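You operate a simulated robot arm through the tools that you are given. There is no shell and no other tool. Be economical: measure what you need, move in short steps, check, and stop when the job is done.

The job below is to be done with a simulated two-armed robot. You get a single attempt, and the scene is never put back.

JOB
On the grey worktop, fold the white cloth in half.

The check looks at the end state, three seconds after you hand in, the way a careful person would. Anything else that was tipped, shoved, dropped, spilled or broken makes it a failure. Flat cloth is picked up by pressing the open fingertips on it (5 to 10 N) and closing them slowly along it; thin cloth reads only 2 to 8 mm in the jaws.

ROBOT AND FRAMES
Two 7-joint arms with two-finger parallel grippers on one trunk, on a base that drives. Base frame: it is fixed to the floor where the robot stands at the start and does not move with it; the origin is under the middle of the robot, x ahead of it, y to its left, z up. Lengths are in m, angles in degrees, forces in N, time in s.
The left shoulder is at the start at [0.07, 0.134, 1.201], the right one opposite. Places, roughly: grey worktop [0.6, 0.1, 0.9]. Payload 1.57 kg a hand.
Tool frame (each hand has its own): the origin (TCP) lies between the finger pads and is the grasp point; the fingertips stand 0.03 m ahead of it; z points along the fingers, y is the line along which they close. The gripper opens to 0.08 m. The fingers are 0.017 m wide and 0.012 m thick; the gripper's body (0.04 by 0.082 m) begins 0.08 m behind the TCP.
Orientation is that of the tool frame in the base frame, as [roll, pitch, yaw] about the fixed x, y, z axes, in that order (R = Rz(yaw) Ry(pitch) Rx(roll)). With the fingers straight down and closing along the base's y, the tool's x points along the base's -x, its y along +y and its z along -z.

CONTROLS
- The arms move only by the tool move_arm. It takes "left_motion", "right_motion" or both (then of equal length, played together; a hand with none holds still); each is a list of rows, each a list of 2 entries, a list of its own where there are three numbers: the shift along the base's x, y, z in units of 20 mm (1.0 is 20 mm), then the turn, a rotation vector about the base's x, y, z in units of 4 degrees (1.0 is 4 degrees). In form: [[[x, y, z], [wx, wy, wz]], ...]. A call has 1 to 8 rows; each row shifts and turns the commanded pose from where the row before left it. "left_grip" and "right_grip" are, for a hand that has rows, the closure in counts, from 0 (fully open) to 255 (shut), set as the call begins (left out, the last holds). A call with a number of a shift or a turn outside -1 to 1 is refused whole. Each row takes 0.2 s and may step no farther than 0.05 m and 8.6 degrees from the row before; otherwise, or with a gripper value out of range, the whole call is refused. A pose out of reach is approached as far as the arm can. The call stops where the force on the tool passes 40 N (or 10 N more than at its start, if that is more) or the arm is blocked; 0.2 s more then pass. Each finger travels about 0.153 m/s and halts on what it meets, pressing with about 28 N; the grip force reading is that of the motor and also rises with nothing between the fingers. The clock runs only during rows and for 0.2 s after the last one: add rows that do not move to give the fingers time. The reply holds the time, the measured pose of the TCP, the force on the tool along the base axes, the opening and the grip force, in the units named above and with some noise.
- Cameras (640 x 400 px; columns grow to the right, rows downward): "scene" is now at [0.1123, -0.0043, 1.3993]; the picture's right is [0.16, -0.99, 0.00], its down [-0.80, -0.13, -0.58] and it looks along [0.57, 0.09, -0.81] (base axes); focal length 296 px, centre (320, 200). "left" rides on the left gripper at [0.072, 0.007, -0.122] in its tool frame; the picture's right is [-0.09, 1.00, 0.00], its down [-0.84, -0.08, -0.54] and it looks along [-0.54, -0.05, 0.84] (tool axes); focal length 238 px, centre (320, 200). "right" rides on the right gripper at [0.072, -0.007, -0.122] in its tool frame; the picture's right is [0.09, 1.00, 0.00], its down [-0.84, 0.08, -0.54] and it looks along [-0.54, 0.05, 0.84] (tool axes); focal length 238 px, centre (320, 200). There is no depth. A picture from a camera that has moved, and an enlarged one, comes with that camera's place and axes in the base frame and with its lens. The place of the scene camera against the robot may be out by one fixed shift of up to 0.025 m in any direction.
- get_image(camera): a new picture of that camera. It takes no simulated time.
- raise_lower(by): slides the trunk up (or, below 0, down) by that many m; the arms and the scene camera ride with it, the base frame stays. It gives what a move gives, with no picture.
- roll_base(legs): drives the robot by 1 to 6 legs, each [ahead, left, turn to the left] in m, m and degrees, along the robot's own axes; the way and the turn of a leg run together, so that a leg with both is an arc; at most 1.5 m and 180 degrees a leg. The arms and the cameras ride along, it lands a little off, and it stops where it bumps. It gives what a move gives.
- turn_head(pan, tilt): turns the head with the scene camera to pan (to the left, within 86 degrees either way) and tilt (down, from -29 to 69), counted from straight ahead of the robot. It gives what a move gives.
- close_up(camera, box): a new picture of the part [left, top, right, bottom] of that camera's present view, enlarged. It takes no simulated time.
- close_job(): hands the job in; it is judged then, once.

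Work in short steps. Places have to be worked out from the pictures, the camera data and where the tool is seen: move nearer, look again, correct. Check each grasp and each placing, and mend what went wrong. You have 120 turns and 92 pictures in all, those below and enlarged ones among them. Open the grippers and draw the arms clear of the work before you hand the job in, unless the task says otherwise; then end with one line.

The tools are called after "Request:" by a JSON object that holds its "method" and its "body". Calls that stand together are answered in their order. move_arm: Moves the arms, as the interface text tells. Its arguments: {"type":"object","properties":{"left_motion":{"type":"array","items":{"type":"array"}},"left_grip":{"type":"number"},"right_motion":{"type":"array","items":{"type":"array"}},"right_grip":{"type":"number"}},"required":[]} The other tools are called the same way: raise_lower (by) slides the trunk up or down; roll_base (legs) drives the base; turn_head (pan, tilt) turns the head that bears the scene camera; get_image (camera) takes a picture; close_up (camera, box) takes an enlarged picture of a part of a camera's view; close_job () hands the job in.

At the start:

```text
time: 0.0
left_ee_pos: [0.4427, 0.1984, 1.05]
left_tool_rot: [-180.0, 0.0, 180.0]
left_contact_force: [-1.0, 0.2, -0.2]
left_finger_gap: 0.08
left_grip_force: 0.0
right_ee_pos: [0.4161, -0.173, 1.0895]
right_tool_rot: [180.0, 0.0, -180.0]
right_contact_force: [-0.2, 0.1, -0.3]
right_finger_gap: 0.0801
right_grip_force: 0.0
trunk travel left (down, up): [-0.775, 0.165]
robot x, y, heading: [0.0013, 0.001, -0.0]
head pan, tilt: [9.1, 54.5]
```

scene: 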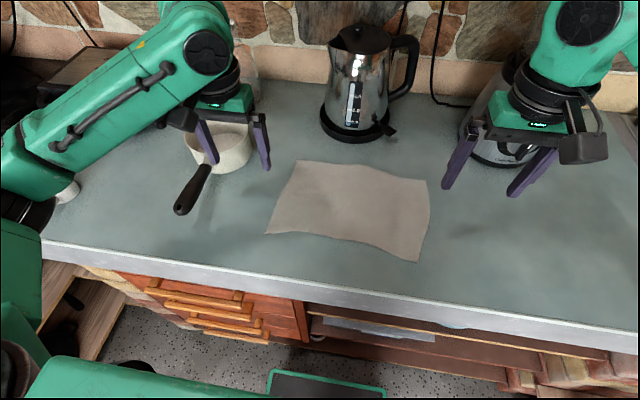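
right: 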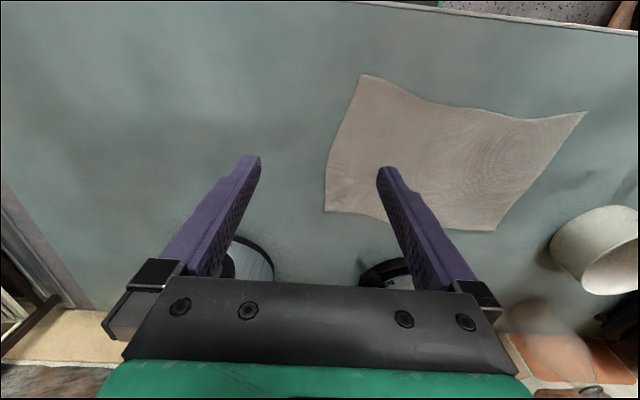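
left: 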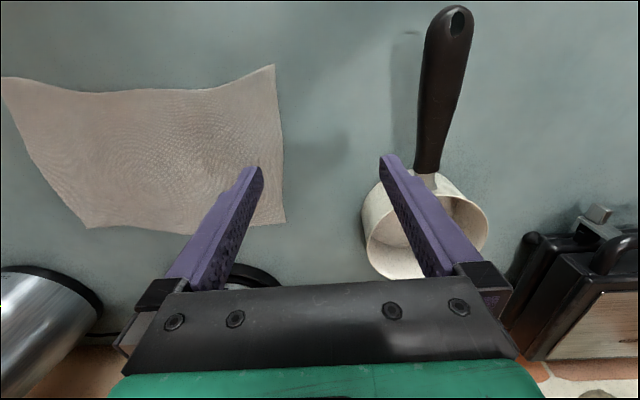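

Comparing the three views puts the worktop at about z 0.90. The cloth corners come out near FR (.367,-.125), FL (.383,.159), BL (.576,.139) and BR (.561,-.152). I'll bring both hands over the front corners, well above the surface, with the fingers part closed.

Request:
{"method": "move_arm", "body": {"left_motion": [[[-0.343, -0.436, -0.643], [0, 0, 0]], [[-0.343, -0.436, -0.643], [0, 0, 0]], [[-0.343, -0.436, -0.643], [0, 0, 0]], [[-0.343, -0.436, -0.643], [0, 0, 0]], [[-0.343, -0.436, -0.643], [0, 0, 0]], [[-0.343, -0.436, -0.643], [0, 0, 0]], [[-0.343, -0.436, -0.643], [0, 0, 0]], [[0, 0, 0], [0, 0, 0]]], "right_motion": [[[-0.257, 0.5, -0.925], [0, 0, 0]], [[-0.257, 0.5, -0.925], [0, 0, 0]], [[-0.257, 0.5, -0.925], [0, 0, 0]], [[-0.257, 0.5, -0.925], [0, 0, 0]], [[-0.257, 0.5, -0.925], [0, 0, 0]], [[-0.257, 0.5, -0.925], [0, 0, 0]], [[-0.257, 0.5, -0.925], [0, 0, 0]], [[0, 0, 0], [0, 0, 0]]], "left_grip": 112, "right_grip": 112}}

Request:
{"method": "get_image", "body": {"camera": "left"}}

Request:
{"method": "get_image", "body": {"camera": "right"}}

Request:
{"method": "get_image", "body": {"camera": "scene"}}

```text
time: 1.8
left_ee_pos: [0.3942, 0.1397, 0.959]
left_tool_rot: [180.0, 0.1, -180.0]
left_contact_force: [-0.5, 0.3, -0.3]
left_finger_gap: 0.0448
left_grip_force: 0.1
right_ee_pos: [0.3783, -0.1019, 0.9603]
right_tool_rot: [-180.0, 0.0, 180.0]
right_contact_force: [0.3, -0.2, 0.9]
right_finger_gap: 0.045
right_grip_force: 0.1
trunk travel left (down, up): [-0.775, 0.165]
robot x, y, heading: [0.0007, 0.0031, -0.2]
head pan, tilt: [9.1, 54.5]
```

```text
88 pictures are left
camera left: at [0.3225, 0.1471, 1.0796], right [0.09, 1.0, 0.0], down [0.84, -0.08, 0.54], along [0.54, -0.05, -0.84], focal length 238 px, centre (320, 200)
```

left: 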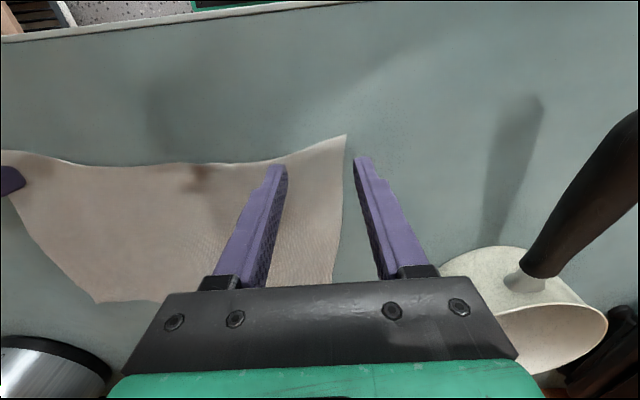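

```text
87 pictures are left
camera right: at [0.3073, -0.1109, 1.0814], right [-0.09, 1.0, 0.0], down [0.84, 0.08, 0.54], along [0.54, 0.05, -0.84], focal length 238 px, centre (320, 200)
```

right: 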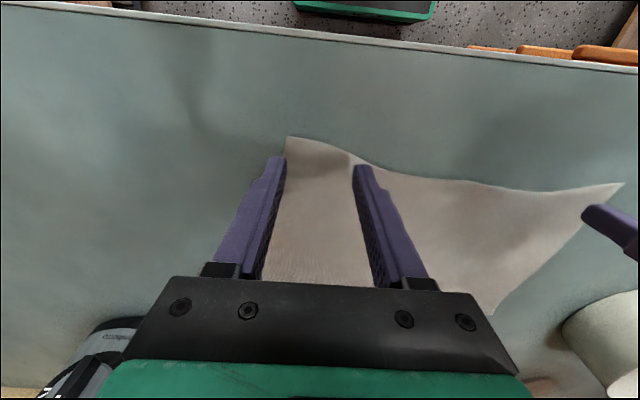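

```text
86 pictures are left
camera scene: at [0.1122, -0.0043, 1.3993], right [0.16, -0.99, 0.0], down [-0.8, -0.13, -0.58], along [0.57, 0.09, -0.81], focal length 296 px, centre (320, 200)
```

scene: 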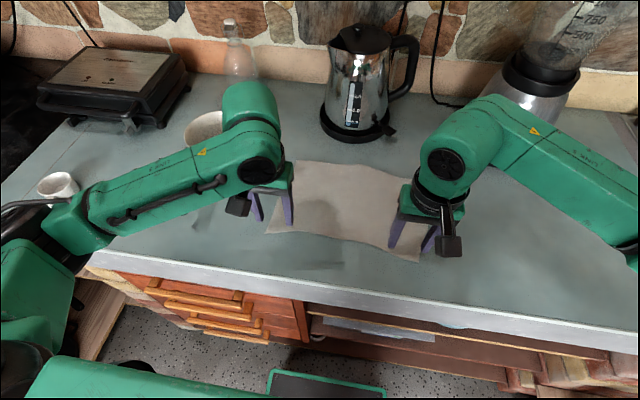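

The corners are confirmed at FL (.381,.162) and FR (.368,-.130), on a surface at z≈0.90. I'll narrow the gap slightly, shift both hands so the tips sit just inside the edges, and descend carefully.

Request:
{"method": "move_arm", "body": {"left_motion": [[[0.55, -0.6, 0], [0, 0, 0]], [[0, 0, -0.5], [0, 0, 0]], [[0, 0, -0.5], [0, 0, 0]], [[0, 0, 0], [0, 0, 0]]], "right_motion": [[[0.5, 0.2, 0], [0, 0, 0]], [[0, 0, -0.5], [0, 0, 0]], [[0, 0, -0.5], [0, 0, 0]], [[0, 0, 0], [0, 0, 0]]], "left_grip": 140, "right_grip": 140}}

Request:
{"method": "get_image", "body": {"camera": "left"}}

Request:
{"method": "get_image", "body": {"camera": "right"}}

```text
time: 2.8
left_ee_pos: [0.4055, 0.1281, 0.9382]
left_tool_rot: [-180.0, 0.0, 180.0]
left_contact_force: [0.5, 0.6, 0.1]
left_finger_gap: 0.036
left_grip_force: 0.1
right_ee_pos: [0.3889, -0.0997, 0.9419]
right_tool_rot: [180.0, 0.0, 179.9]
right_contact_force: [0.6, -1.4, 0.3]
right_finger_gap: 0.0359
right_grip_force: 0.1
trunk travel left (down, up): [-0.775, 0.165]
robot x, y, heading: [0.0002, 0.0008, 0.0]
head pan, tilt: [9.1, 54.5]
```

```text
85 pictures are left
camera left: at [0.3338, 0.1348, 1.0601], right [0.09, 1.0, 0.0], down [0.84, -0.08, 0.54], along [0.54, -0.05, -0.84], focal length 238 px, centre (320, 200)
```

left: 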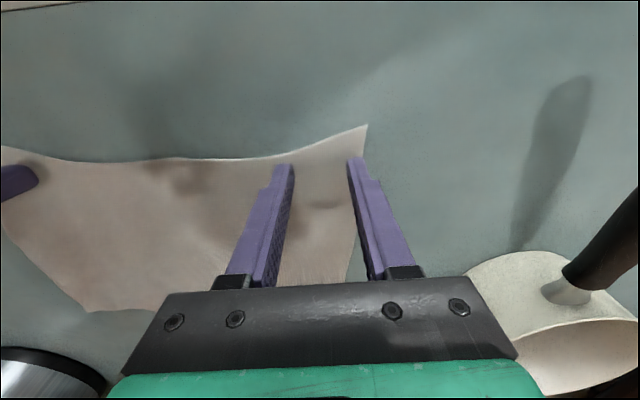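

```text
84 pictures are left
camera right: at [0.318, -0.107, 1.0634], right [-0.09, 1.0, 0.0], down [0.84, 0.08, 0.54], along [0.54, 0.05, -0.84], focal length 238 px, centre (320, 200)
```

right: 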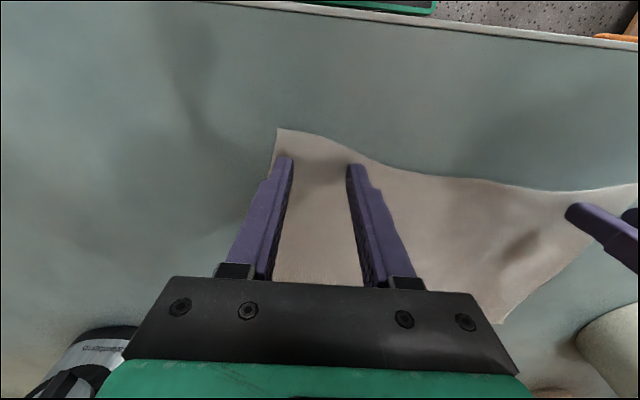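

The tips are over the cloth just inside both corners. I'll descend slowly and watch for contact.

Request:
{"method": "move_arm", "body": {"left_motion": [[[0.0, -0.2, -0.1], [0, 0, 0]], [[0, 0, -0.1], [0, 0, 0]], [[0, 0, 0], [0, 0, 0]]], "right_motion": [[[0.15, 0.1, -0.2], [0, 0, 0]], [[0, 0, -0.15], [0, 0, 0]], [[0, 0, 0], [0, 0, 0]]]}}

```text
time: 3.6
left_ee_pos: [0.4045, 0.1243, 0.9347]
left_tool_rot: [-180.0, 0.0, 179.9]
left_contact_force: [-0.7, -0.1, -0.2]
left_finger_gap: 0.0365
left_grip_force: 0.0
right_ee_pos: [0.3926, -0.0968, 0.9339]
right_tool_rot: [180.0, -0.1, -180.0]
right_contact_force: [-0.2, 0.1, -0.6]
right_finger_gap: 0.0363
right_grip_force: 0.1
trunk travel left (down, up): [-0.775, 0.165]
robot x, y, heading: [-0.0013, 0.0017, 0.1]
head pan, tilt: [9.1, 54.5]
```

No contact yet, so I'll go a few millimetres lower.

Request:
{"method": "move_arm", "body": {"left_motion": [[[0, 0, -0.1], [0, 0, 0]], [[0, 0, -0.1], [0, 0, 0]], [[0, 0, 0], [0, 0, 0]]], "right_motion": [[[0, 0, -0.1], [0, 0, 0]], [[0, 0, -0.1], [0, 0, 0]], [[0, 0, 0], [0, 0, 0]]]}}

```text
time: 4.4
left_ee_pos: [0.4043, 0.124, 0.9317]
left_tool_rot: [-180.0, 0.1, -179.9]
left_contact_force: [-0.4, -0.6, 0.3]
left_finger_gap: 0.0363
left_grip_force: 0.1
right_ee_pos: [0.3916, -0.0954, 0.9311]
right_tool_rot: [180.0, 0.1, -180.0]
right_contact_force: [2.8, -1.4, 14.8]
right_finger_gap: 0.0363
right_grip_force: 0.1
trunk travel left (down, up): [-0.775, 0.165]
robot x, y, heading: [0.0005, 0.002, -0.2]
head pan, tilt: [9.1, 54.5]
```

The right hand is in contact at about 15 N. I'll ease it up slightly and lower the left.

Request:
{"method": "move_arm", "body": {"left_motion": [[[0, 0, -0.1], [0, 0, 0]], [[0, 0, 0], [0, 0, 0]]], "right_motion": [[[0, 0, 0.03], [0, 0, 0]], [[0, 0, 0], [0, 0, 0]]]}}

```text
time: 5.0
left_ee_pos: [0.4044, 0.1237, 0.9312]
left_tool_rot: [-180.0, 0.2, -179.9]
left_contact_force: [1.4, -0.5, 4.2]
left_finger_gap: 0.0358
left_grip_force: 0.1
right_ee_pos: [0.3909, -0.0958, 0.9311]
right_tool_rot: [179.9, 0.2, 180.0]
right_contact_force: [3.1, 0.1, 19.9]
right_finger_gap: 0.0358
right_grip_force: 0.0
trunk travel left (down, up): [-0.775, 0.165]
robot x, y, heading: [-0.0018, 0.0006, -0.2]
head pan, tilt: [9.1, 54.5]
```

The left is at 4 N and the right at 20 N, so I'll trim both toward about 8 N.

Request:
{"method": "move_arm", "body": {"left_motion": [[[0, 0, -0.03], [0, 0, 0]], [[0, 0, 0], [0, 0, 0]]], "right_motion": [[[0, 0, 0.07], [0, 0, 0]], [[0, 0, 0], [0, 0, 0]]]}}

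```text
time: 5.6
left_ee_pos: [0.4028, 0.1239, 0.9317]
left_tool_rot: [-180.0, 0.2, -179.9]
left_contact_force: [2.2, 3.4, 16.4]
left_finger_gap: 0.036
left_grip_force: 0.1
right_ee_pos: [0.3906, -0.0957, 0.9309]
right_tool_rot: [-179.9, 0.1, -179.8]
right_contact_force: [0.6, 0.4, 5.4]
right_finger_gap: 0.036
right_grip_force: 0.1
trunk travel left (down, up): [-0.775, 0.165]
robot x, y, heading: [0.0011, -0.0022, -0.2]
head pan, tilt: [9.1, 54.5]
```

I'll ease the left slightly and begin closing both hands in small increments.

Request:
{"method": "move_arm", "body": {"left_motion": [[[0, 0, -0.0], [0, 0, 0]], [[0, 0, 0.02], [0, 0, 0]]], "right_motion": [[[0, 0, 0], [0, 0, 0]], [[0, 0, -0.01], [0, 0, 0]]], "left_grip": 160, "right_grip": 160}}

Request:
{"method": "get_image", "body": {"camera": "left"}}

Request:
{"method": "get_image", "body": {"camera": "right"}}

```text
time: 6.2
left_ee_pos: [0.4027, 0.1229, 0.9316]
left_tool_rot: [180.0, 0.2, -179.9]
left_contact_force: [1.8, 0.7, 20.4]
left_finger_gap: 0.0291
left_grip_force: 0.0
right_ee_pos: [0.3889, -0.0982, 0.9311]
right_tool_rot: [179.9, 0.0, -179.9]
right_contact_force: [0.3, 1.1, -0.2]
right_finger_gap: 0.0301
right_grip_force: 0.1
trunk travel left (down, up): [-0.775, 0.165]
robot x, y, heading: [-0.0007, 0.0024, 0.2]
head pan, tilt: [9.1, 54.5]
```

```text
83 pictures are left
camera left: at [0.3308, 0.1295, 1.0524], right [0.09, 1.0, 0.0], down [0.84, -0.08, 0.54], along [0.54, -0.05, -0.84], focal length 238 px, centre (320, 200)
```

left: 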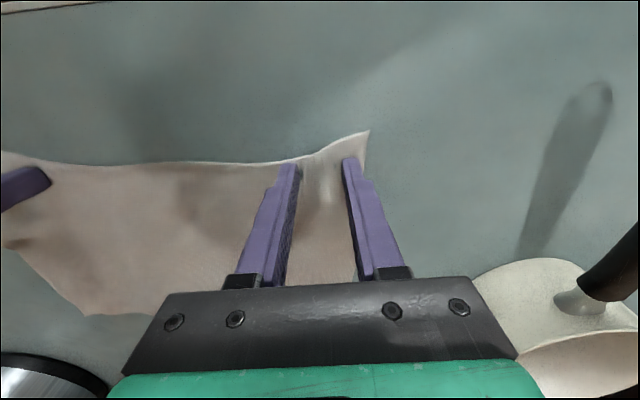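

```text
82 pictures are left
camera right: at [0.3189, -0.1054, 1.0538], right [-0.09, 1.0, 0.0], down [0.84, 0.08, 0.54], along [0.54, 0.05, -0.84], focal length 238 px, centre (320, 200)
```

right: 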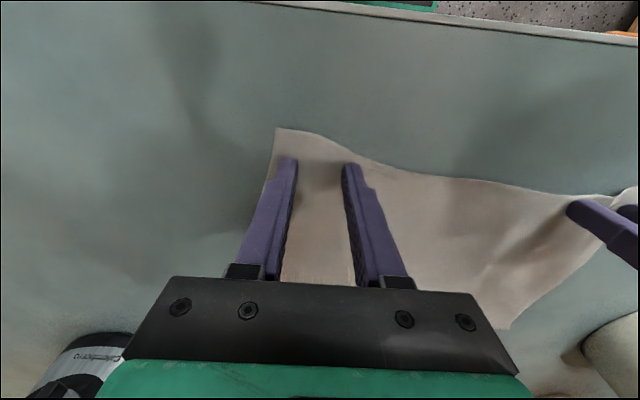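

The left hand is gathering a ridge, but the right has lost contact. I'll press the right down about 1 mm while the left closes further.

Request:
{"method": "move_arm", "body": {"left_motion": [[[0, 0, 0.02], [0, 0, 0]], [[0, 0, 0], [0, 0, 0]]], "right_motion": [[[0, 0, -0.05], [0, 0, 0]], [[0, 0, 0.0], [0, 0, 0]]], "left_grip": 180}}

```text
time: 6.8
left_ee_pos: [0.4012, 0.1225, 0.9313]
left_tool_rot: [180.0, 0.1, -180.0]
left_contact_force: [3.2, -1.2, 15.9]
left_finger_gap: 0.0221
left_grip_force: 0.0
right_ee_pos: [0.3909, -0.0969, 0.9316]
right_tool_rot: [179.9, 0.2, -179.9]
right_contact_force: [-1.3, -0.6, 8.4]
right_finger_gap: 0.0297
right_grip_force: 0.1
trunk travel left (down, up): [-0.775, 0.165]
robot x, y, heading: [0.0022, 0.0018, -0.0]
head pan, tilt: [9.1, 54.5]
```

Both hands are pressing, so I'll keep closing.

Request:
{"method": "move_arm", "body": {"left_motion": [[[0, 0, 0.02], [0, 0, 0]], [[0, 0, 0], [0, 0, 0]]], "right_motion": [[[0, 0, -0.02], [0, 0, 0]], [[0, 0, 0.0], [0, 0, 0]]], "left_grip": 200, "right_grip": 180}}

Request:
{"method": "get_image", "body": {"camera": "right"}}

Request:
{"method": "get_image", "body": {"camera": "left"}}

```text
time: 7.4
left_ee_pos: [0.4024, 0.1239, 0.9316]
left_tool_rot: [-179.9, -0.1, -179.9]
left_contact_force: [-1.8, 0.2, 9.7]
left_finger_gap: 0.0167
left_grip_force: 0.0
right_ee_pos: [0.39, -0.0971, 0.9306]
right_tool_rot: [-180.0, 0.2, -180.0]
right_contact_force: [-0.4, 0.9, 10.5]
right_finger_gap: 0.0222
right_grip_force: 0.1
trunk travel left (down, up): [-0.775, 0.165]
robot x, y, heading: [-0.0002, 0.0017, 0.1]
head pan, tilt: [9.1, 54.5]
```

```text
81 pictures are left
camera right: at [0.3189, -0.105, 1.0532], right [-0.09, 1.0, 0.0], down [0.84, 0.08, 0.54], along [0.54, 0.05, -0.84], focal length 238 px, centre (320, 200)
```

right: 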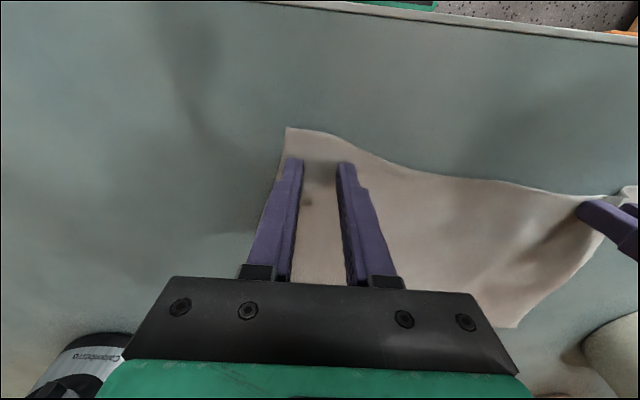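

```text
80 pictures are left
camera left: at [0.3309, 0.131, 1.0527], right [0.09, 1.0, 0.0], down [0.84, -0.08, 0.54], along [0.54, -0.05, -0.84], focal length 238 px, centre (320, 200)
```

left: 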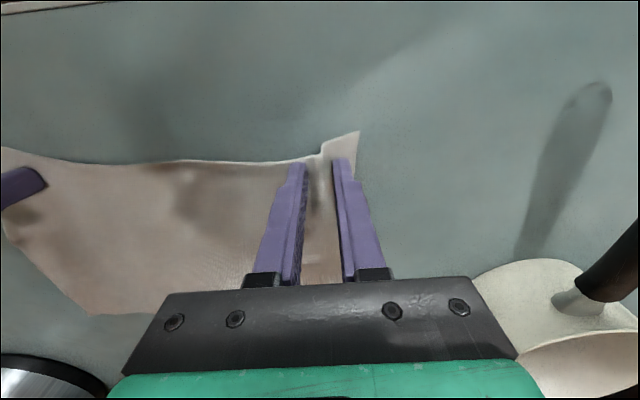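

Both sides are gathering. I'll continue in the same way.

Request:
{"method": "move_arm", "body": {"left_motion": [[[0, 0, 0], [0, 0, 0]], [[0, 0, 0], [0, 0, 0]]], "right_motion": [[[0, 0, 0], [0, 0, 0]], [[0, 0, 0.0], [0, 0, 0]]], "left_grip": 220, "right_grip": 200}}

Request:
{"method": "move_arm", "body": {"left_motion": [[[0, 0, 0], [0, 0, 0]], [[0, 0, 0], [0, 0, 0]]], "right_motion": [[[0, 0, 0], [0, 0, 0]], [[0, 0, 0.0], [0, 0, 0]]], "left_grip": 240, "right_grip": 220}}

Request:
{"method": "get_image", "body": {"camera": "right"}}

Request:
{"method": "get_image", "body": {"camera": "left"}}

```text
time: 8.0
left_ee_pos: [0.403, 0.1234, 0.9305]
left_tool_rot: [180.0, 0.1, 179.9]
left_contact_force: [0.0, -0.8, 3.6]
left_finger_gap: 0.0103
left_grip_force: 0.0
right_ee_pos: [0.3899, -0.0967, 0.9302]
right_tool_rot: [-179.9, 0.1, 180.0]
right_contact_force: [-0.9, 0.2, 13.7]
right_finger_gap: 0.0155
right_grip_force: 0.0
trunk travel left (down, up): [-0.775, 0.165]
robot x, y, heading: [-0.0008, 0.0009, 0.0]
head pan, tilt: [9.1, 54.5]
```

```text
time: 8.6
left_ee_pos: [0.403, 0.1242, 0.9314]
left_tool_rot: [-179.9, 0.1, 179.9]
left_contact_force: [0.5, -0.8, 2.4]
left_finger_gap: 0.0058
left_grip_force: 0.0
right_ee_pos: [0.3911, -0.0959, 0.9311]
right_tool_rot: [-180.0, 0.0, 179.9]
right_contact_force: [0.2, 1.8, 16.3]
right_finger_gap: 0.0105
right_grip_force: 0.1
trunk travel left (down, up): [-0.775, 0.165]
robot x, y, heading: [0.0002, 0.0024, 0.1]
head pan, tilt: [9.1, 54.5]
```

```text
79 pictures are left
camera right: at [0.3192, -0.1042, 1.0532], right [-0.09, 1.0, 0.0], down [0.84, 0.08, 0.54], along [0.54, 0.05, -0.84], focal length 238 px, centre (320, 200)
```

right: 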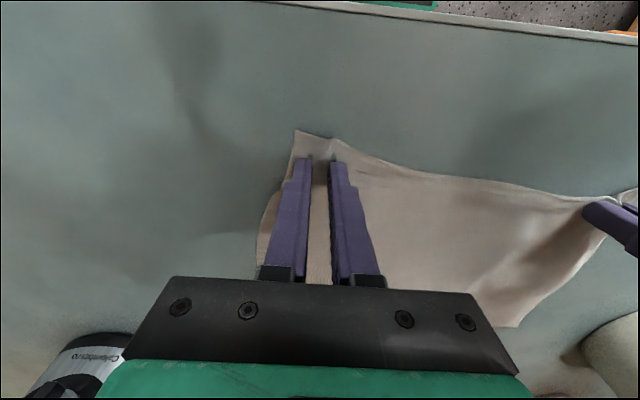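

```text
78 pictures are left
camera left: at [0.3314, 0.1316, 1.0527], right [0.09, 1.0, 0.0], down [0.84, -0.08, 0.54], along [0.54, -0.05, -0.84], focal length 238 px, centre (320, 200)
```

left: 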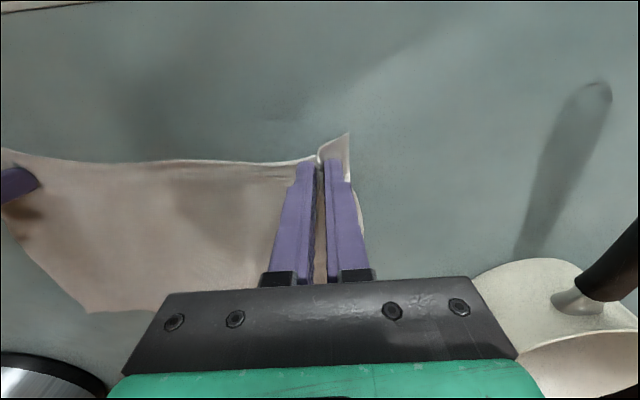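

The ridges look good. I'll finish the closing on both hands.

Request:
{"method": "move_arm", "body": {"left_motion": [[[0, 0, 0], [0, 0, 0]], [[0, 0, 0], [0, 0, 0]]], "right_motion": [[[0, 0, 0], [0, 0, 0]], [[0, 0, 0.0], [0, 0, 0]]], "left_grip": 255, "right_grip": 240}}

Request:
{"method": "move_arm", "body": {"left_motion": [[[0, 0, 0], [0, 0, 0]], [[0, 0, 0], [0, 0, 0]], [[0, 0, 0], [0, 0, 0]]], "right_motion": [[[0, 0, 0], [0, 0, 0]], [[0, 0, 0.0], [0, 0, 0]], [[0, 0, 0], [0, 0, 0]]], "left_grip": 255, "right_grip": 255}}

Request:
{"method": "get_image", "body": {"camera": "right"}}

Request:
{"method": "get_image", "body": {"camera": "left"}}

```text
time: 9.2
left_ee_pos: [0.4033, 0.1239, 0.9313]
left_tool_rot: [-179.9, 0.1, -180.0]
left_contact_force: [-0.1, -3.7, -0.5]
left_finger_gap: 0.002
left_grip_force: 23.7
right_ee_pos: [0.3912, -0.0955, 0.9314]
right_tool_rot: [179.9, 0.1, 179.9]
right_contact_force: [0.2, 6.2, 17.8]
right_finger_gap: 0.0058
right_grip_force: 0.5
trunk travel left (down, up): [-0.775, 0.165]
robot x, y, heading: [0.0012, 0.0, 0.1]
head pan, tilt: [9.1, 54.5]
```

```text
time: 10.0
left_ee_pos: [0.4043, 0.1239, 0.9305]
left_tool_rot: [-179.9, 0.2, -180.0]
left_contact_force: [-0.6, -5.6, 0.4]
left_finger_gap: 0.0019
left_grip_force: 23.3
right_ee_pos: [0.391, -0.0965, 0.9304]
right_tool_rot: [-180.0, 0.2, 180.0]
right_contact_force: [2.3, 4.1, 20.0]
right_finger_gap: 0.0014
right_grip_force: 23.5
trunk travel left (down, up): [-0.775, 0.165]
robot x, y, heading: [0.0015, -0.0038, 0.1]
head pan, tilt: [9.1, 54.5]
```

```text
77 pictures are left
camera right: at [0.3192, -0.1048, 1.0532], right [-0.09, 1.0, 0.0], down [0.84, 0.08, 0.54], along [0.54, 0.05, -0.84], focal length 238 px, centre (320, 200)
```

right: 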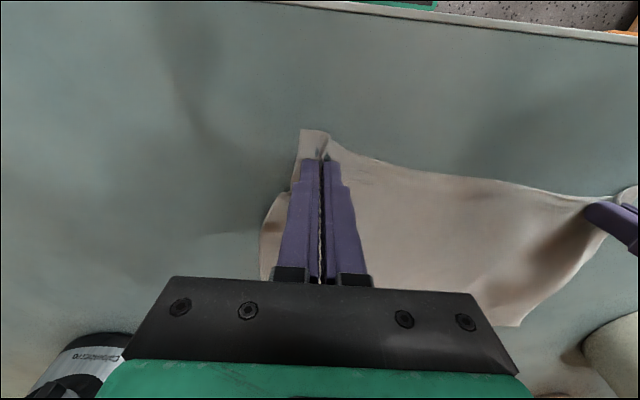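

```text
76 pictures are left
camera left: at [0.3314, 0.1309, 1.0529], right [0.09, 1.0, 0.0], down [0.84, -0.08, 0.54], along [0.54, -0.05, -0.84], focal length 238 px, centre (320, 200)
```

left: 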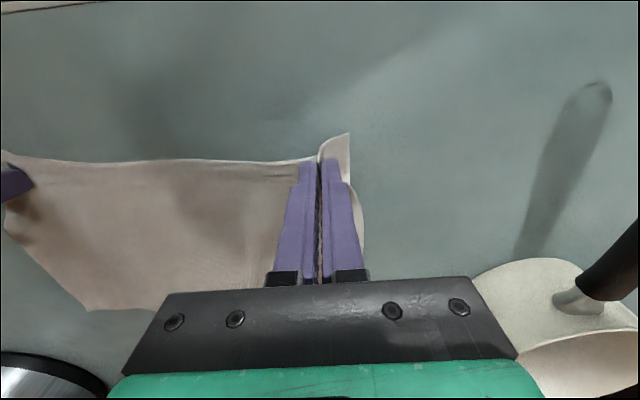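

The gaps read about 2 mm, which is the low end for a cloth grasp. I'll lift both hands 30 mm, moving slightly forward, to test the hold.

Request:
{"method": "move_arm", "body": {"left_motion": [[[0.05, 0, 0.5], [0, 0, 0]], [[0.1, 0, 0.5], [0, 0, 0]], [[0.15, 0, 0.5], [0, 0, 0]], [[0, 0, 0], [0, 0, 0]]], "right_motion": [[[0.05, 0, 0.5], [0, 0, 0]], [[0.1, 0, 0.5], [0, 0, 0]], [[0.15, 0, 0.5], [0, 0, 0]], [[0, 0, 0], [0, 0, 0]]]}}

Request:
{"method": "get_image", "body": {"camera": "right"}}

Request:
{"method": "get_image", "body": {"camera": "left"}}

Request:
{"method": "get_image", "body": {"camera": "scene"}}

```text
time: 11.0
left_ee_pos: [0.4099, 0.1242, 0.9602]
left_tool_rot: [180.0, 0.0, 180.0]
left_contact_force: [-0.7, -1.2, -0.2]
left_finger_gap: 0.0018
left_grip_force: 23.9
right_ee_pos: [0.3963, -0.0981, 0.9598]
right_tool_rot: [-179.9, 0.1, -180.0]
right_contact_force: [0.3, 1.2, 0.2]
right_finger_gap: 0.0007
right_grip_force: 22.4
trunk travel left (down, up): [-0.775, 0.165]
robot x, y, heading: [0.0001, -0.0015, 0.3]
head pan, tilt: [9.1, 54.5]
```

```text
75 pictures are left
camera right: at [0.3264, -0.106, 1.0823], right [-0.09, 1.0, 0.0], down [0.84, 0.08, 0.54], along [0.54, 0.05, -0.84], focal length 238 px, centre (320, 200)
```

right: 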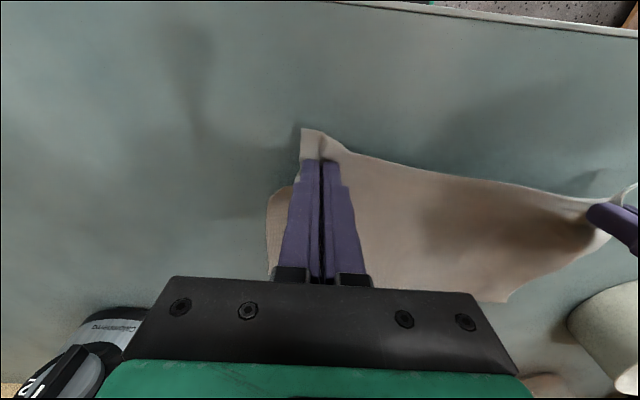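

```text
74 pictures are left
camera left: at [0.3394, 0.1317, 1.0818], right [0.09, 1.0, 0.0], down [0.84, -0.08, 0.54], along [0.54, -0.05, -0.84], focal length 238 px, centre (320, 200)
```

left: 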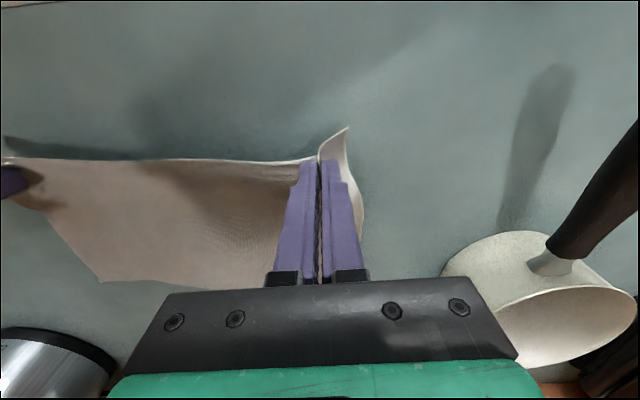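

```text
73 pictures are left
camera scene: at [0.1124, -0.0043, 1.3993], right [0.16, -0.99, 0.0], down [-0.8, -0.13, -0.58], along [0.57, 0.09, -0.81], focal length 296 px, centre (320, 200)
```

scene: 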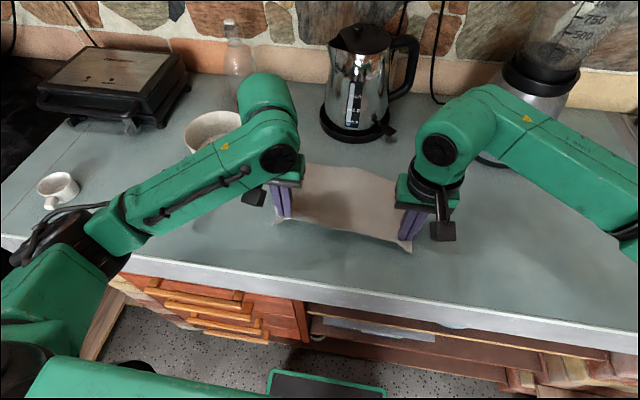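

Both corners lifted and are held. I'll carry them over in an arc about the fold line (x≈.47), tilting the fingers back a little so the edge turns over. This is the first half of the arc.

Request:
{"method": "move_arm", "body": {"left_motion": [[[0.75, -0.04, 0.9], [0, 0, 0]], [[0.85, -0.04, 0.7], [0, 1, 0]], [[1, -0.04, 0.4], [0, 1, 0]], [[1, -0.04, 0.1], [0, 1, 0]], [[0, 0, 0], [0, 0, 0]]], "right_motion": [[[0.75, -0.1, 0.9], [0, 0, 0]], [[0.85, -0.1, 0.7], [0, 1, 0]], [[1, -0.1, 0.4], [0, 1, 0]], [[1, -0.1, 0.1], [0, 1, 0]], [[0, 0, 0], [0, 0, 0]]]}}

Request:
{"method": "get_image", "body": {"camera": "scene"}}

Request:
{"method": "get_image", "body": {"camera": "right"}}

```text
time: 12.2
left_ee_pos: [0.4829, 0.1173, 1.002]
left_tool_rot: [180.0, -12.0, -179.9]
left_contact_force: [-0.1, -2.7, 0.1]
left_finger_gap: 0.0018
left_grip_force: 23.4
right_ee_pos: [0.4683, -0.1053, 1.0036]
right_tool_rot: [180.0, -12.0, -179.9]
right_contact_force: [0.7, 2.6, -0.4]
right_finger_gap: 0.0007
right_grip_force: 23.3
trunk travel left (down, up): [-0.775, 0.165]
robot x, y, heading: [-0.0021, 0.0015, 0.0]
head pan, tilt: [9.1, 54.5]
```

```text
72 pictures are left
camera scene: at [0.1113, -0.0042, 1.3994], right [0.16, -0.99, 0.0], down [-0.8, -0.13, -0.58], along [0.57, 0.09, -0.81], focal length 296 px, centre (320, 200)
```

scene: 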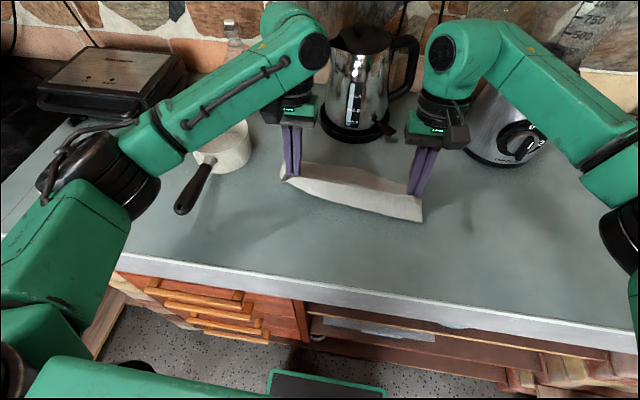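

```text
71 pictures are left
camera right: at [0.4249, -0.1117, 1.1378], right [-0.09, 1.0, 0.02], down [0.93, 0.08, 0.36], along [0.35, 0.05, -0.93], focal length 238 px, centre (320, 200)
```

right: 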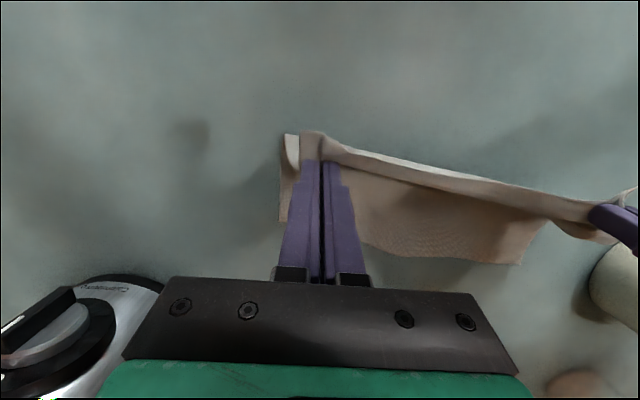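

The fold is forming well and the back edge hasn't moved. Next is the second half of the arc, stopping above the surface.

Request:
{"method": "move_arm", "body": {"left_motion": [[[1, -0.04, -0.25], [0, 1, 0]], [[1, -0.04, -0.6], [0, 1, 0]], [[0.9, -0.04, -0.75], [0, 1, 0]], [[0.7, -0.04, -0.7], [0, 0, 0]], [[0, 0, 0], [0, 0, 0]]], "right_motion": [[[1, -0.1, -0.25], [0, 1, 0]], [[1, -0.1, -0.6], [0, 1, 0]], [[0.9, -0.1, -0.75], [0, 1, 0]], [[0.7, -0.1, -0.7], [0, 0, 0]], [[0, 0, 0], [0, 0, 0]]]}}

Request:
{"method": "get_image", "body": {"camera": "scene"}}

Request:
{"method": "get_image", "body": {"camera": "right"}}

Request:
{"method": "get_image", "body": {"camera": "left"}}

```text
time: 13.4
left_ee_pos: [0.5223, 0.1305, 0.9726]
left_tool_rot: [179.9, -24.1, 180.0]
left_contact_force: [-0.9, -5.0, 0.4]
left_finger_gap: 0.002
left_grip_force: 23.9
left hand out of reach, approached as far as the arm can: row 3, 4
right_ee_pos: [0.513, -0.095, 0.9733]
right_tool_rot: [179.9, -24.1, -179.9]
right_contact_force: [1.0, 4.2, -0.1]
right_finger_gap: 0.0009
right_grip_force: 23.2
right hand out of reach, approached as far as the arm can: row 3, 4
trunk travel left (down, up): [-0.775, 0.165]
robot x, y, heading: [0.0004, -0.0019, -0.1]
head pan, tilt: [9.1, 54.5]
```

```text
70 pictures are left
camera scene: at [0.113, -0.0068, 1.3992], right [0.16, -0.99, 0.0], down [-0.8, -0.13, -0.58], along [0.57, 0.09, -0.81], focal length 296 px, centre (320, 200)
```

scene: 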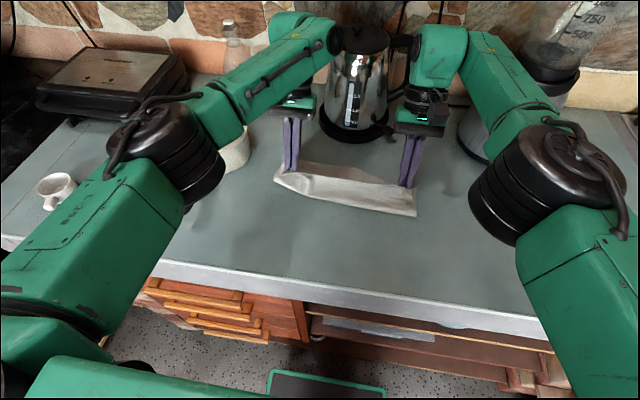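

```text
69 pictures are left
camera right: at [0.4965, -0.1039, 1.1141], right [-0.08, 1.0, 0.04], down [0.98, 0.08, 0.15], along [0.15, 0.05, -0.99], focal length 238 px, centre (320, 200)
```

right: 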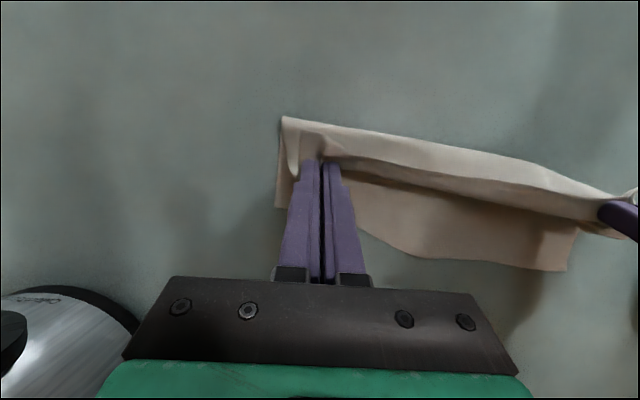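

```text
68 pictures are left
camera left: at [0.5064, 0.1375, 1.113], right [0.09, 1.0, -0.04], down [0.98, -0.08, 0.15], along [0.15, -0.05, -0.99], focal length 238 px, centre (320, 200)
```

left: 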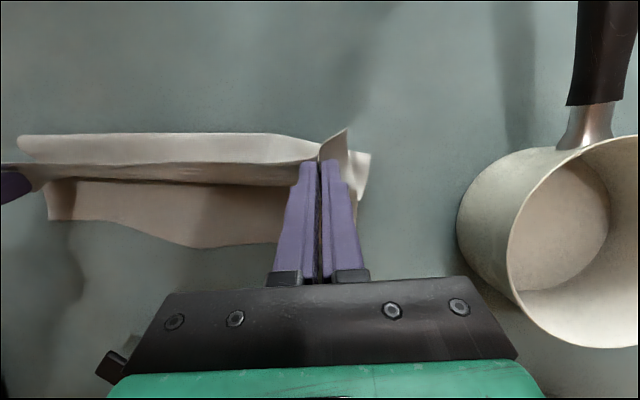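

The arms are at their reach limit. I'll drive the base forward 45 mm, which carries both hands with it and leaves room to place the edge.

Request:
{"method": "roll_base", "body": {"legs": [[0.045, 0, 0]]}}

Request:
{"method": "get_image", "body": {"camera": "scene"}}

Request:
{"method": "get_image", "body": {"camera": "right"}}

Request:
{"method": "get_image", "body": {"camera": "left"}}

```text
time: 14.3
left_ee_pos: [0.5617, 0.1316, 0.9757]
left_tool_rot: [-180.0, -23.8, 180.0]
left_contact_force: [-0.8, -5.3, 0.6]
left_finger_gap: 0.0019
left_grip_force: 23.9
right_ee_pos: [0.5506, -0.0933, 0.9773]
right_tool_rot: [-179.9, -23.6, 179.9]
right_contact_force: [-0.8, 5.1, 0.5]
right_finger_gap: 0.0008
right_grip_force: 23.0
trunk travel left (down, up): [-0.775, 0.165]
robot x, y, heading: [0.0445, 0.0001, -0.3]
head pan, tilt: [9.1, 54.5]
```

```text
67 pictures are left
camera scene: at [0.1497, -0.0041, 1.4], right [0.16, -0.99, 0.0], down [-0.8, -0.13, -0.58], along [0.58, 0.09, -0.81], focal length 296 px, centre (320, 200)
```

scene: 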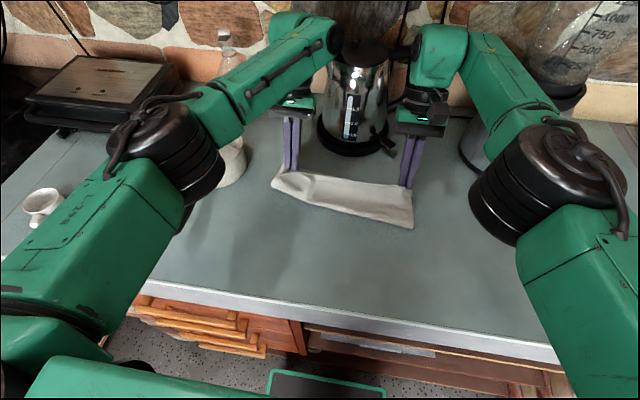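

```text
66 pictures are left
camera right: at [0.5348, -0.1023, 1.1174], right [-0.08, 1.0, 0.04], down [0.98, 0.08, 0.16], along [0.16, 0.05, -0.99], focal length 238 px, centre (320, 200)
```

right: 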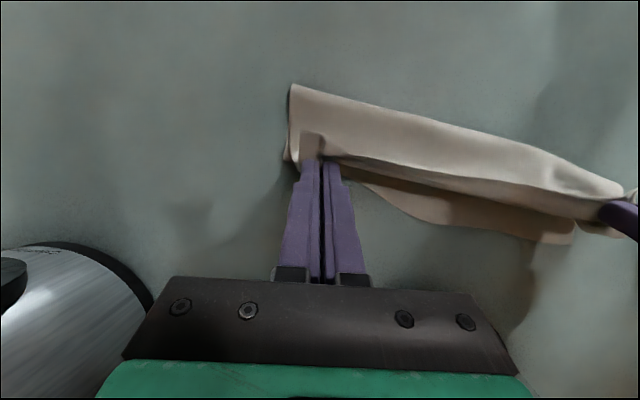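

```text
65 pictures are left
camera left: at [0.545, 0.1394, 1.1159], right [0.09, 1.0, -0.04], down [0.98, -0.08, 0.16], along [0.16, -0.05, -0.99], focal length 238 px, centre (320, 200)
```

left: 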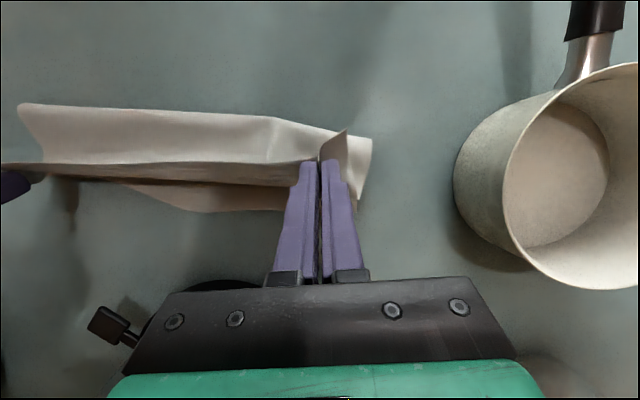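

The hands are now about right in x, with the tips near the back edge. I'll shift both about 15 mm to -y to line up and start lowering, taking a small step first to see how the commanded pose behaves.

Request:
{"method": "move_arm", "body": {"left_motion": [[[0, -0.3, -0.3], [0, 0, 0]], [[0, 0, 0], [0, 0, 0]]], "right_motion": [[[0, -0.2, -0.3], [0, 0, 0]], [[0, 0, 0], [0, 0, 0]]]}}

```text
time: 14.9
left_ee_pos: [0.5659, 0.1263, 0.9676]
left_tool_rot: [-179.9, -23.9, 179.8]
left_contact_force: [0.0, -2.3, 0.0]
left_finger_gap: 0.0019
left_grip_force: 23.8
right_ee_pos: [0.5546, -0.0983, 0.9688]
right_tool_rot: [180.0, -24.0, 180.0]
right_contact_force: [-0.2, 3.0, 0.0]
right_finger_gap: 0.0009
right_grip_force: 23.5
trunk travel left (down, up): [-0.775, 0.165]
robot x, y, heading: [0.0376, 0.0014, 0.0]
head pan, tilt: [9.1, 54.5]
```

That tracked cleanly. I'll keep lowering, with a small y correction and the right hand slightly back.

Request:
{"method": "move_arm", "body": {"left_motion": [[[0, -0.25, -0.5], [0, 0, 0]], [[0, -0.25, -0.5], [0, 0, 0]], [[0, 0, -0.3], [0, 0, 0]], [[0, 0, 0], [0, 0, 0]]], "right_motion": [[[-0.1, -0.15, -0.5], [0, 0, 0]], [[-0.1, -0.15, -0.5], [0, 0, 0]], [[0, 0, -0.3], [0, 0, 0]], [[0, 0, 0], [0, 0, 0]]]}}

Request:
{"method": "get_image", "body": {"camera": "scene"}}

Request:
{"method": "get_image", "body": {"camera": "right"}}

Request:
{"method": "get_image", "body": {"camera": "left"}}

```text
time: 15.9
left_ee_pos: [0.5658, 0.117, 0.9414]
left_tool_rot: [179.9, -24.0, 180.0]
left_contact_force: [-0.5, -1.4, 0.6]
left_finger_gap: 0.0017
left_grip_force: 23.6
right_ee_pos: [0.5509, -0.1039, 0.9417]
right_tool_rot: [-180.0, -24.0, -180.0]
right_contact_force: [-0.7, 1.0, 0.3]
right_finger_gap: 0.0009
right_grip_force: 22.6
trunk travel left (down, up): [-0.775, 0.165]
robot x, y, heading: [0.0454, 0.0038, 0.1]
head pan, tilt: [9.1, 54.5]
```

```text
64 pictures are left
camera scene: at [0.1563, -0.0048, 1.3993], right [0.16, -0.99, 0.0], down [-0.8, -0.13, -0.58], along [0.57, 0.09, -0.81], focal length 296 px, centre (320, 200)
```

scene: 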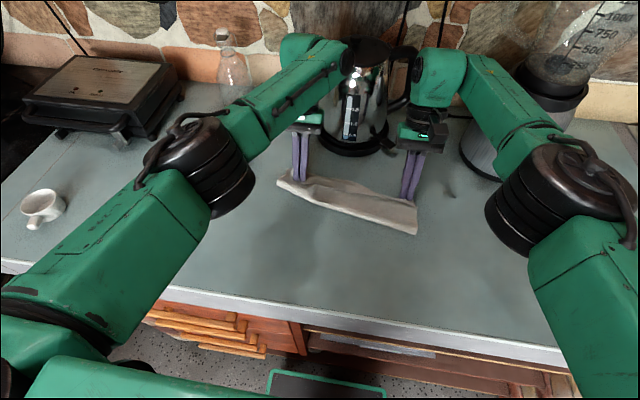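

```text
63 pictures are left
camera right: at [0.5356, -0.1126, 1.0828], right [-0.08, 1.0, 0.04], down [0.98, 0.08, 0.16], along [0.15, 0.05, -0.99], focal length 238 px, centre (320, 200)
```

right: 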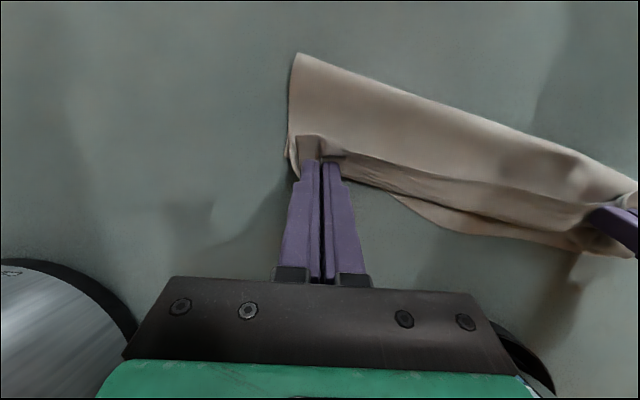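

```text
62 pictures are left
camera left: at [0.5502, 0.1239, 1.0809], right [0.09, 1.0, -0.04], down [0.98, -0.08, 0.15], along [0.15, -0.05, -0.99], focal length 238 px, centre (320, 200)
```

left: 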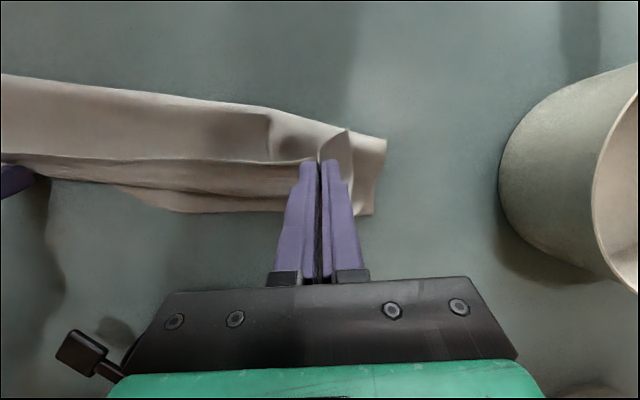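

I'll zoom in on the cloth to see how the left end is lying before I release.

Request:
{"method": "close_up", "body": {"camera": "scene", "box": [250, 130, 450, 255]}}

Request:
{"method": "close_up", "body": {"camera": "left", "box": [160, 60, 420, 240]}}

```text
3.20 times, centred on (350, 192) of scene
camera zoom: at [0.1563, -0.0048, 1.3993], right [0.16, -0.99, 0.0], down [-0.8, -0.13, -0.58], along [0.57, 0.09, -0.81], focal length 948 px, centre (224, 224)
```

zoom: 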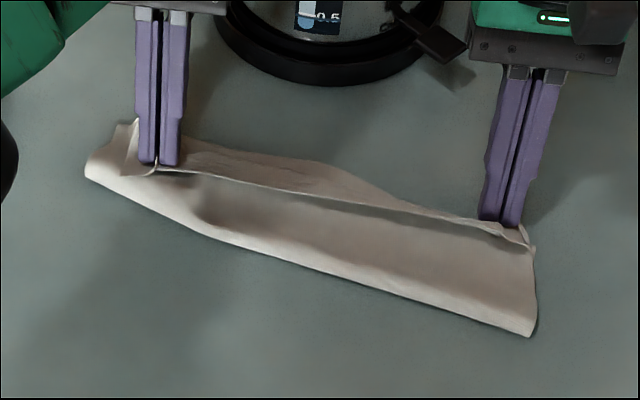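

```text
2.22 times, centred on (290, 150) of left
camera zoom: at [0.5502, 0.1239, 1.0809], right [0.09, 1.0, -0.04], down [0.98, -0.08, 0.15], along [0.15, -0.05, -0.99], focal length 530 px, centre (387, 311)
```

zoom: 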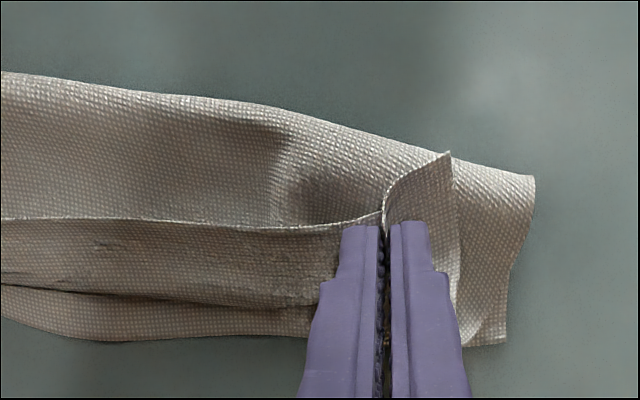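

The right half is folded well, but at the left end the fold line has crept forward (x≈.54 against .49 wanted) and left slack. I'll lift both hands back up over the fold line so the lower layer lies down again, then re-lay it.

Request:
{"method": "move_arm", "body": {"left_motion": [[[-0.3, 0, 0.95], [0, 0, 0]], [[-0.75, 0, 1.0], [0, 0, 0]], [[-0.75, 0, 0.75], [0, 0, 0]], [[-0.75, 0, 0.4], [0, 0, 0]], [[0, 0, 0], [0, 0, 0]]], "right_motion": [[[-0.2, 0, 0.9], [0, 0, 0]], [[-0.7, 0, 0.9], [0, 0, 0]], [[-0.8, 0, 0.6], [0, 0, 0]], [[-0.85, 0, 0.3], [0, 0, 0]], [[0, 0, 0], [0, 0, 0]]]}}

Request:
{"method": "get_image", "body": {"camera": "left"}}

Request:
{"method": "get_image", "body": {"camera": "right"}}

Request:
{"method": "get_image", "body": {"camera": "scene"}}

```text
time: 17.1
left_ee_pos: [0.5144, 0.116, 1.0025]
left_tool_rot: [180.0, -24.0, 179.9]
left_contact_force: [0.5, 0.6, -0.2]
left_finger_gap: 0.0019
left_grip_force: 23.6
right_ee_pos: [0.5006, -0.1028, 0.9972]
right_tool_rot: [-179.9, -24.0, 179.9]
right_contact_force: [-0.8, -0.1, 0.5]
right_finger_gap: 0.0006
right_grip_force: 23.0
trunk travel left (down, up): [-0.775, 0.165]
robot x, y, heading: [0.0436, 0.0024, -0.4]
head pan, tilt: [9.1, 54.5]
```

```text
59 pictures are left
camera left: at [0.4982, 0.1232, 1.1431], right [0.09, 1.0, -0.04], down [0.98, -0.08, 0.15], along [0.15, -0.05, -0.99], focal length 238 px, centre (320, 200)
```

left: 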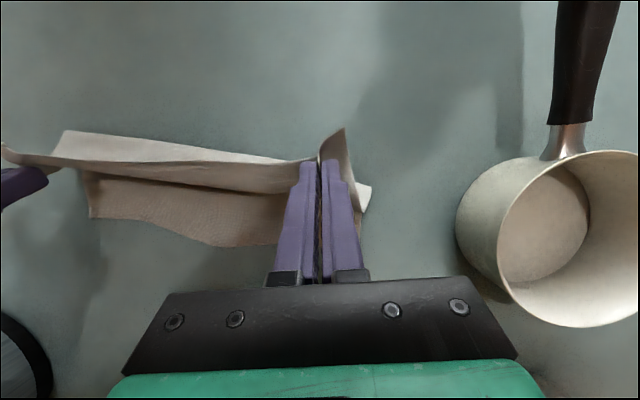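

```text
58 pictures are left
camera right: at [0.4851, -0.1117, 1.1381], right [-0.08, 1.0, 0.04], down [0.98, 0.08, 0.15], along [0.15, 0.05, -0.99], focal length 238 px, centre (320, 200)
```

right: 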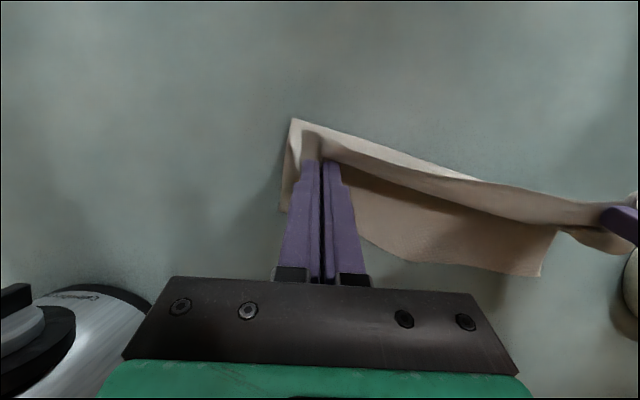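

```text
57 pictures are left
camera scene: at [0.157, -0.0046, 1.3992], right [0.16, -0.99, 0.0], down [-0.8, -0.13, -0.58], along [0.57, 0.09, -0.81], focal length 296 px, centre (320, 200)
```

scene: 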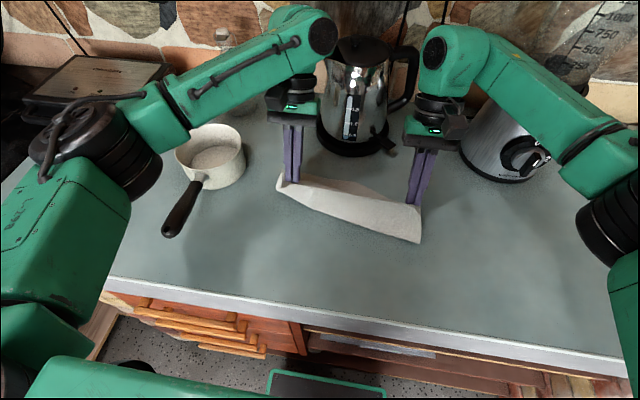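

The left fold is still at about x≈.525. I'll bring the left hand further back and lower so that end unrolls toward the robot.

Request:
{"method": "move_arm", "body": {"left_motion": [[[-1, 0, -0.2], [0, 0, 0]], [[-1, 0, -0.6], [0, 0, 0]], [[-0.7, 0, -0.8], [0, 0, 0]], [[0, 0, 0], [0, 0, 0]]], "right_motion": [[[-0.2, 0, 0], [0, 0, 0]], [[-0.2, 0, 0], [0, 0, 0]], [[0, 0, 0], [0, 0, 0]], [[0, 0, 0], [0, 0, 0]]]}}

Request:
{"method": "get_image", "body": {"camera": "left"}}

Request:
{"method": "get_image", "body": {"camera": "scene"}}

```text
time: 18.1
left_ee_pos: [0.4588, 0.1152, 0.9716]
left_tool_rot: [-180.0, -24.0, 179.9]
left_contact_force: [-0.7, -1.3, 0.6]
left_finger_gap: 0.0022
left_grip_force: 23.7
right_ee_pos: [0.4931, -0.1048, 0.9959]
right_tool_rot: [-180.0, -24.0, -180.0]
right_contact_force: [0.5, 0.6, -0.9]
right_finger_gap: 0.0008
right_grip_force: 22.2
trunk travel left (down, up): [-0.775, 0.165]
robot x, y, heading: [0.0406, 0.0002, -0.1]
head pan, tilt: [9.1, 54.5]
```

```text
56 pictures are left
camera left: at [0.4431, 0.1223, 1.1118], right [0.09, 1.0, -0.04], down [0.98, -0.08, 0.16], along [0.15, -0.05, -0.99], focal length 238 px, centre (320, 200)
```

left: 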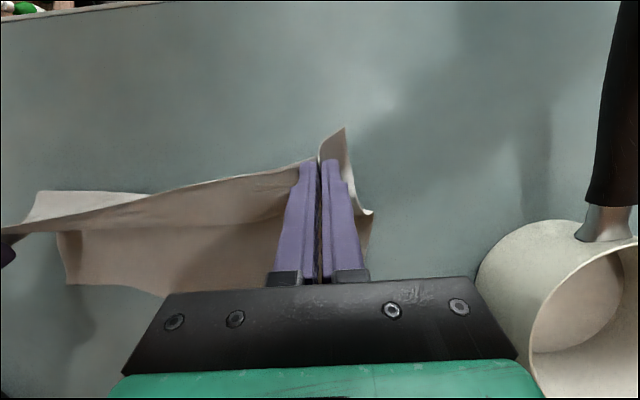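

```text
55 pictures are left
camera scene: at [0.1564, -0.0046, 1.3993], right [0.16, -0.99, 0.0], down [-0.8, -0.13, -0.58], along [0.57, 0.09, -0.81], focal length 296 px, centre (320, 200)
```

scene: 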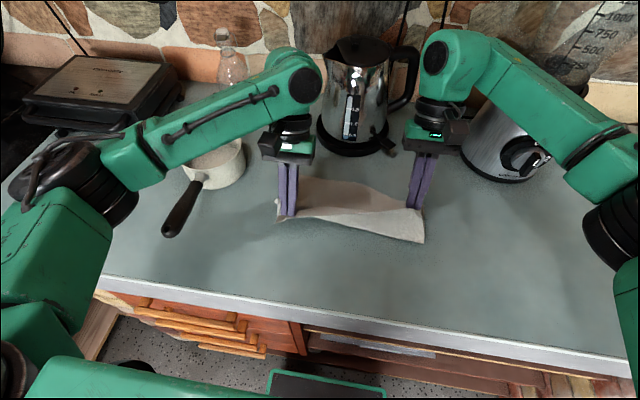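

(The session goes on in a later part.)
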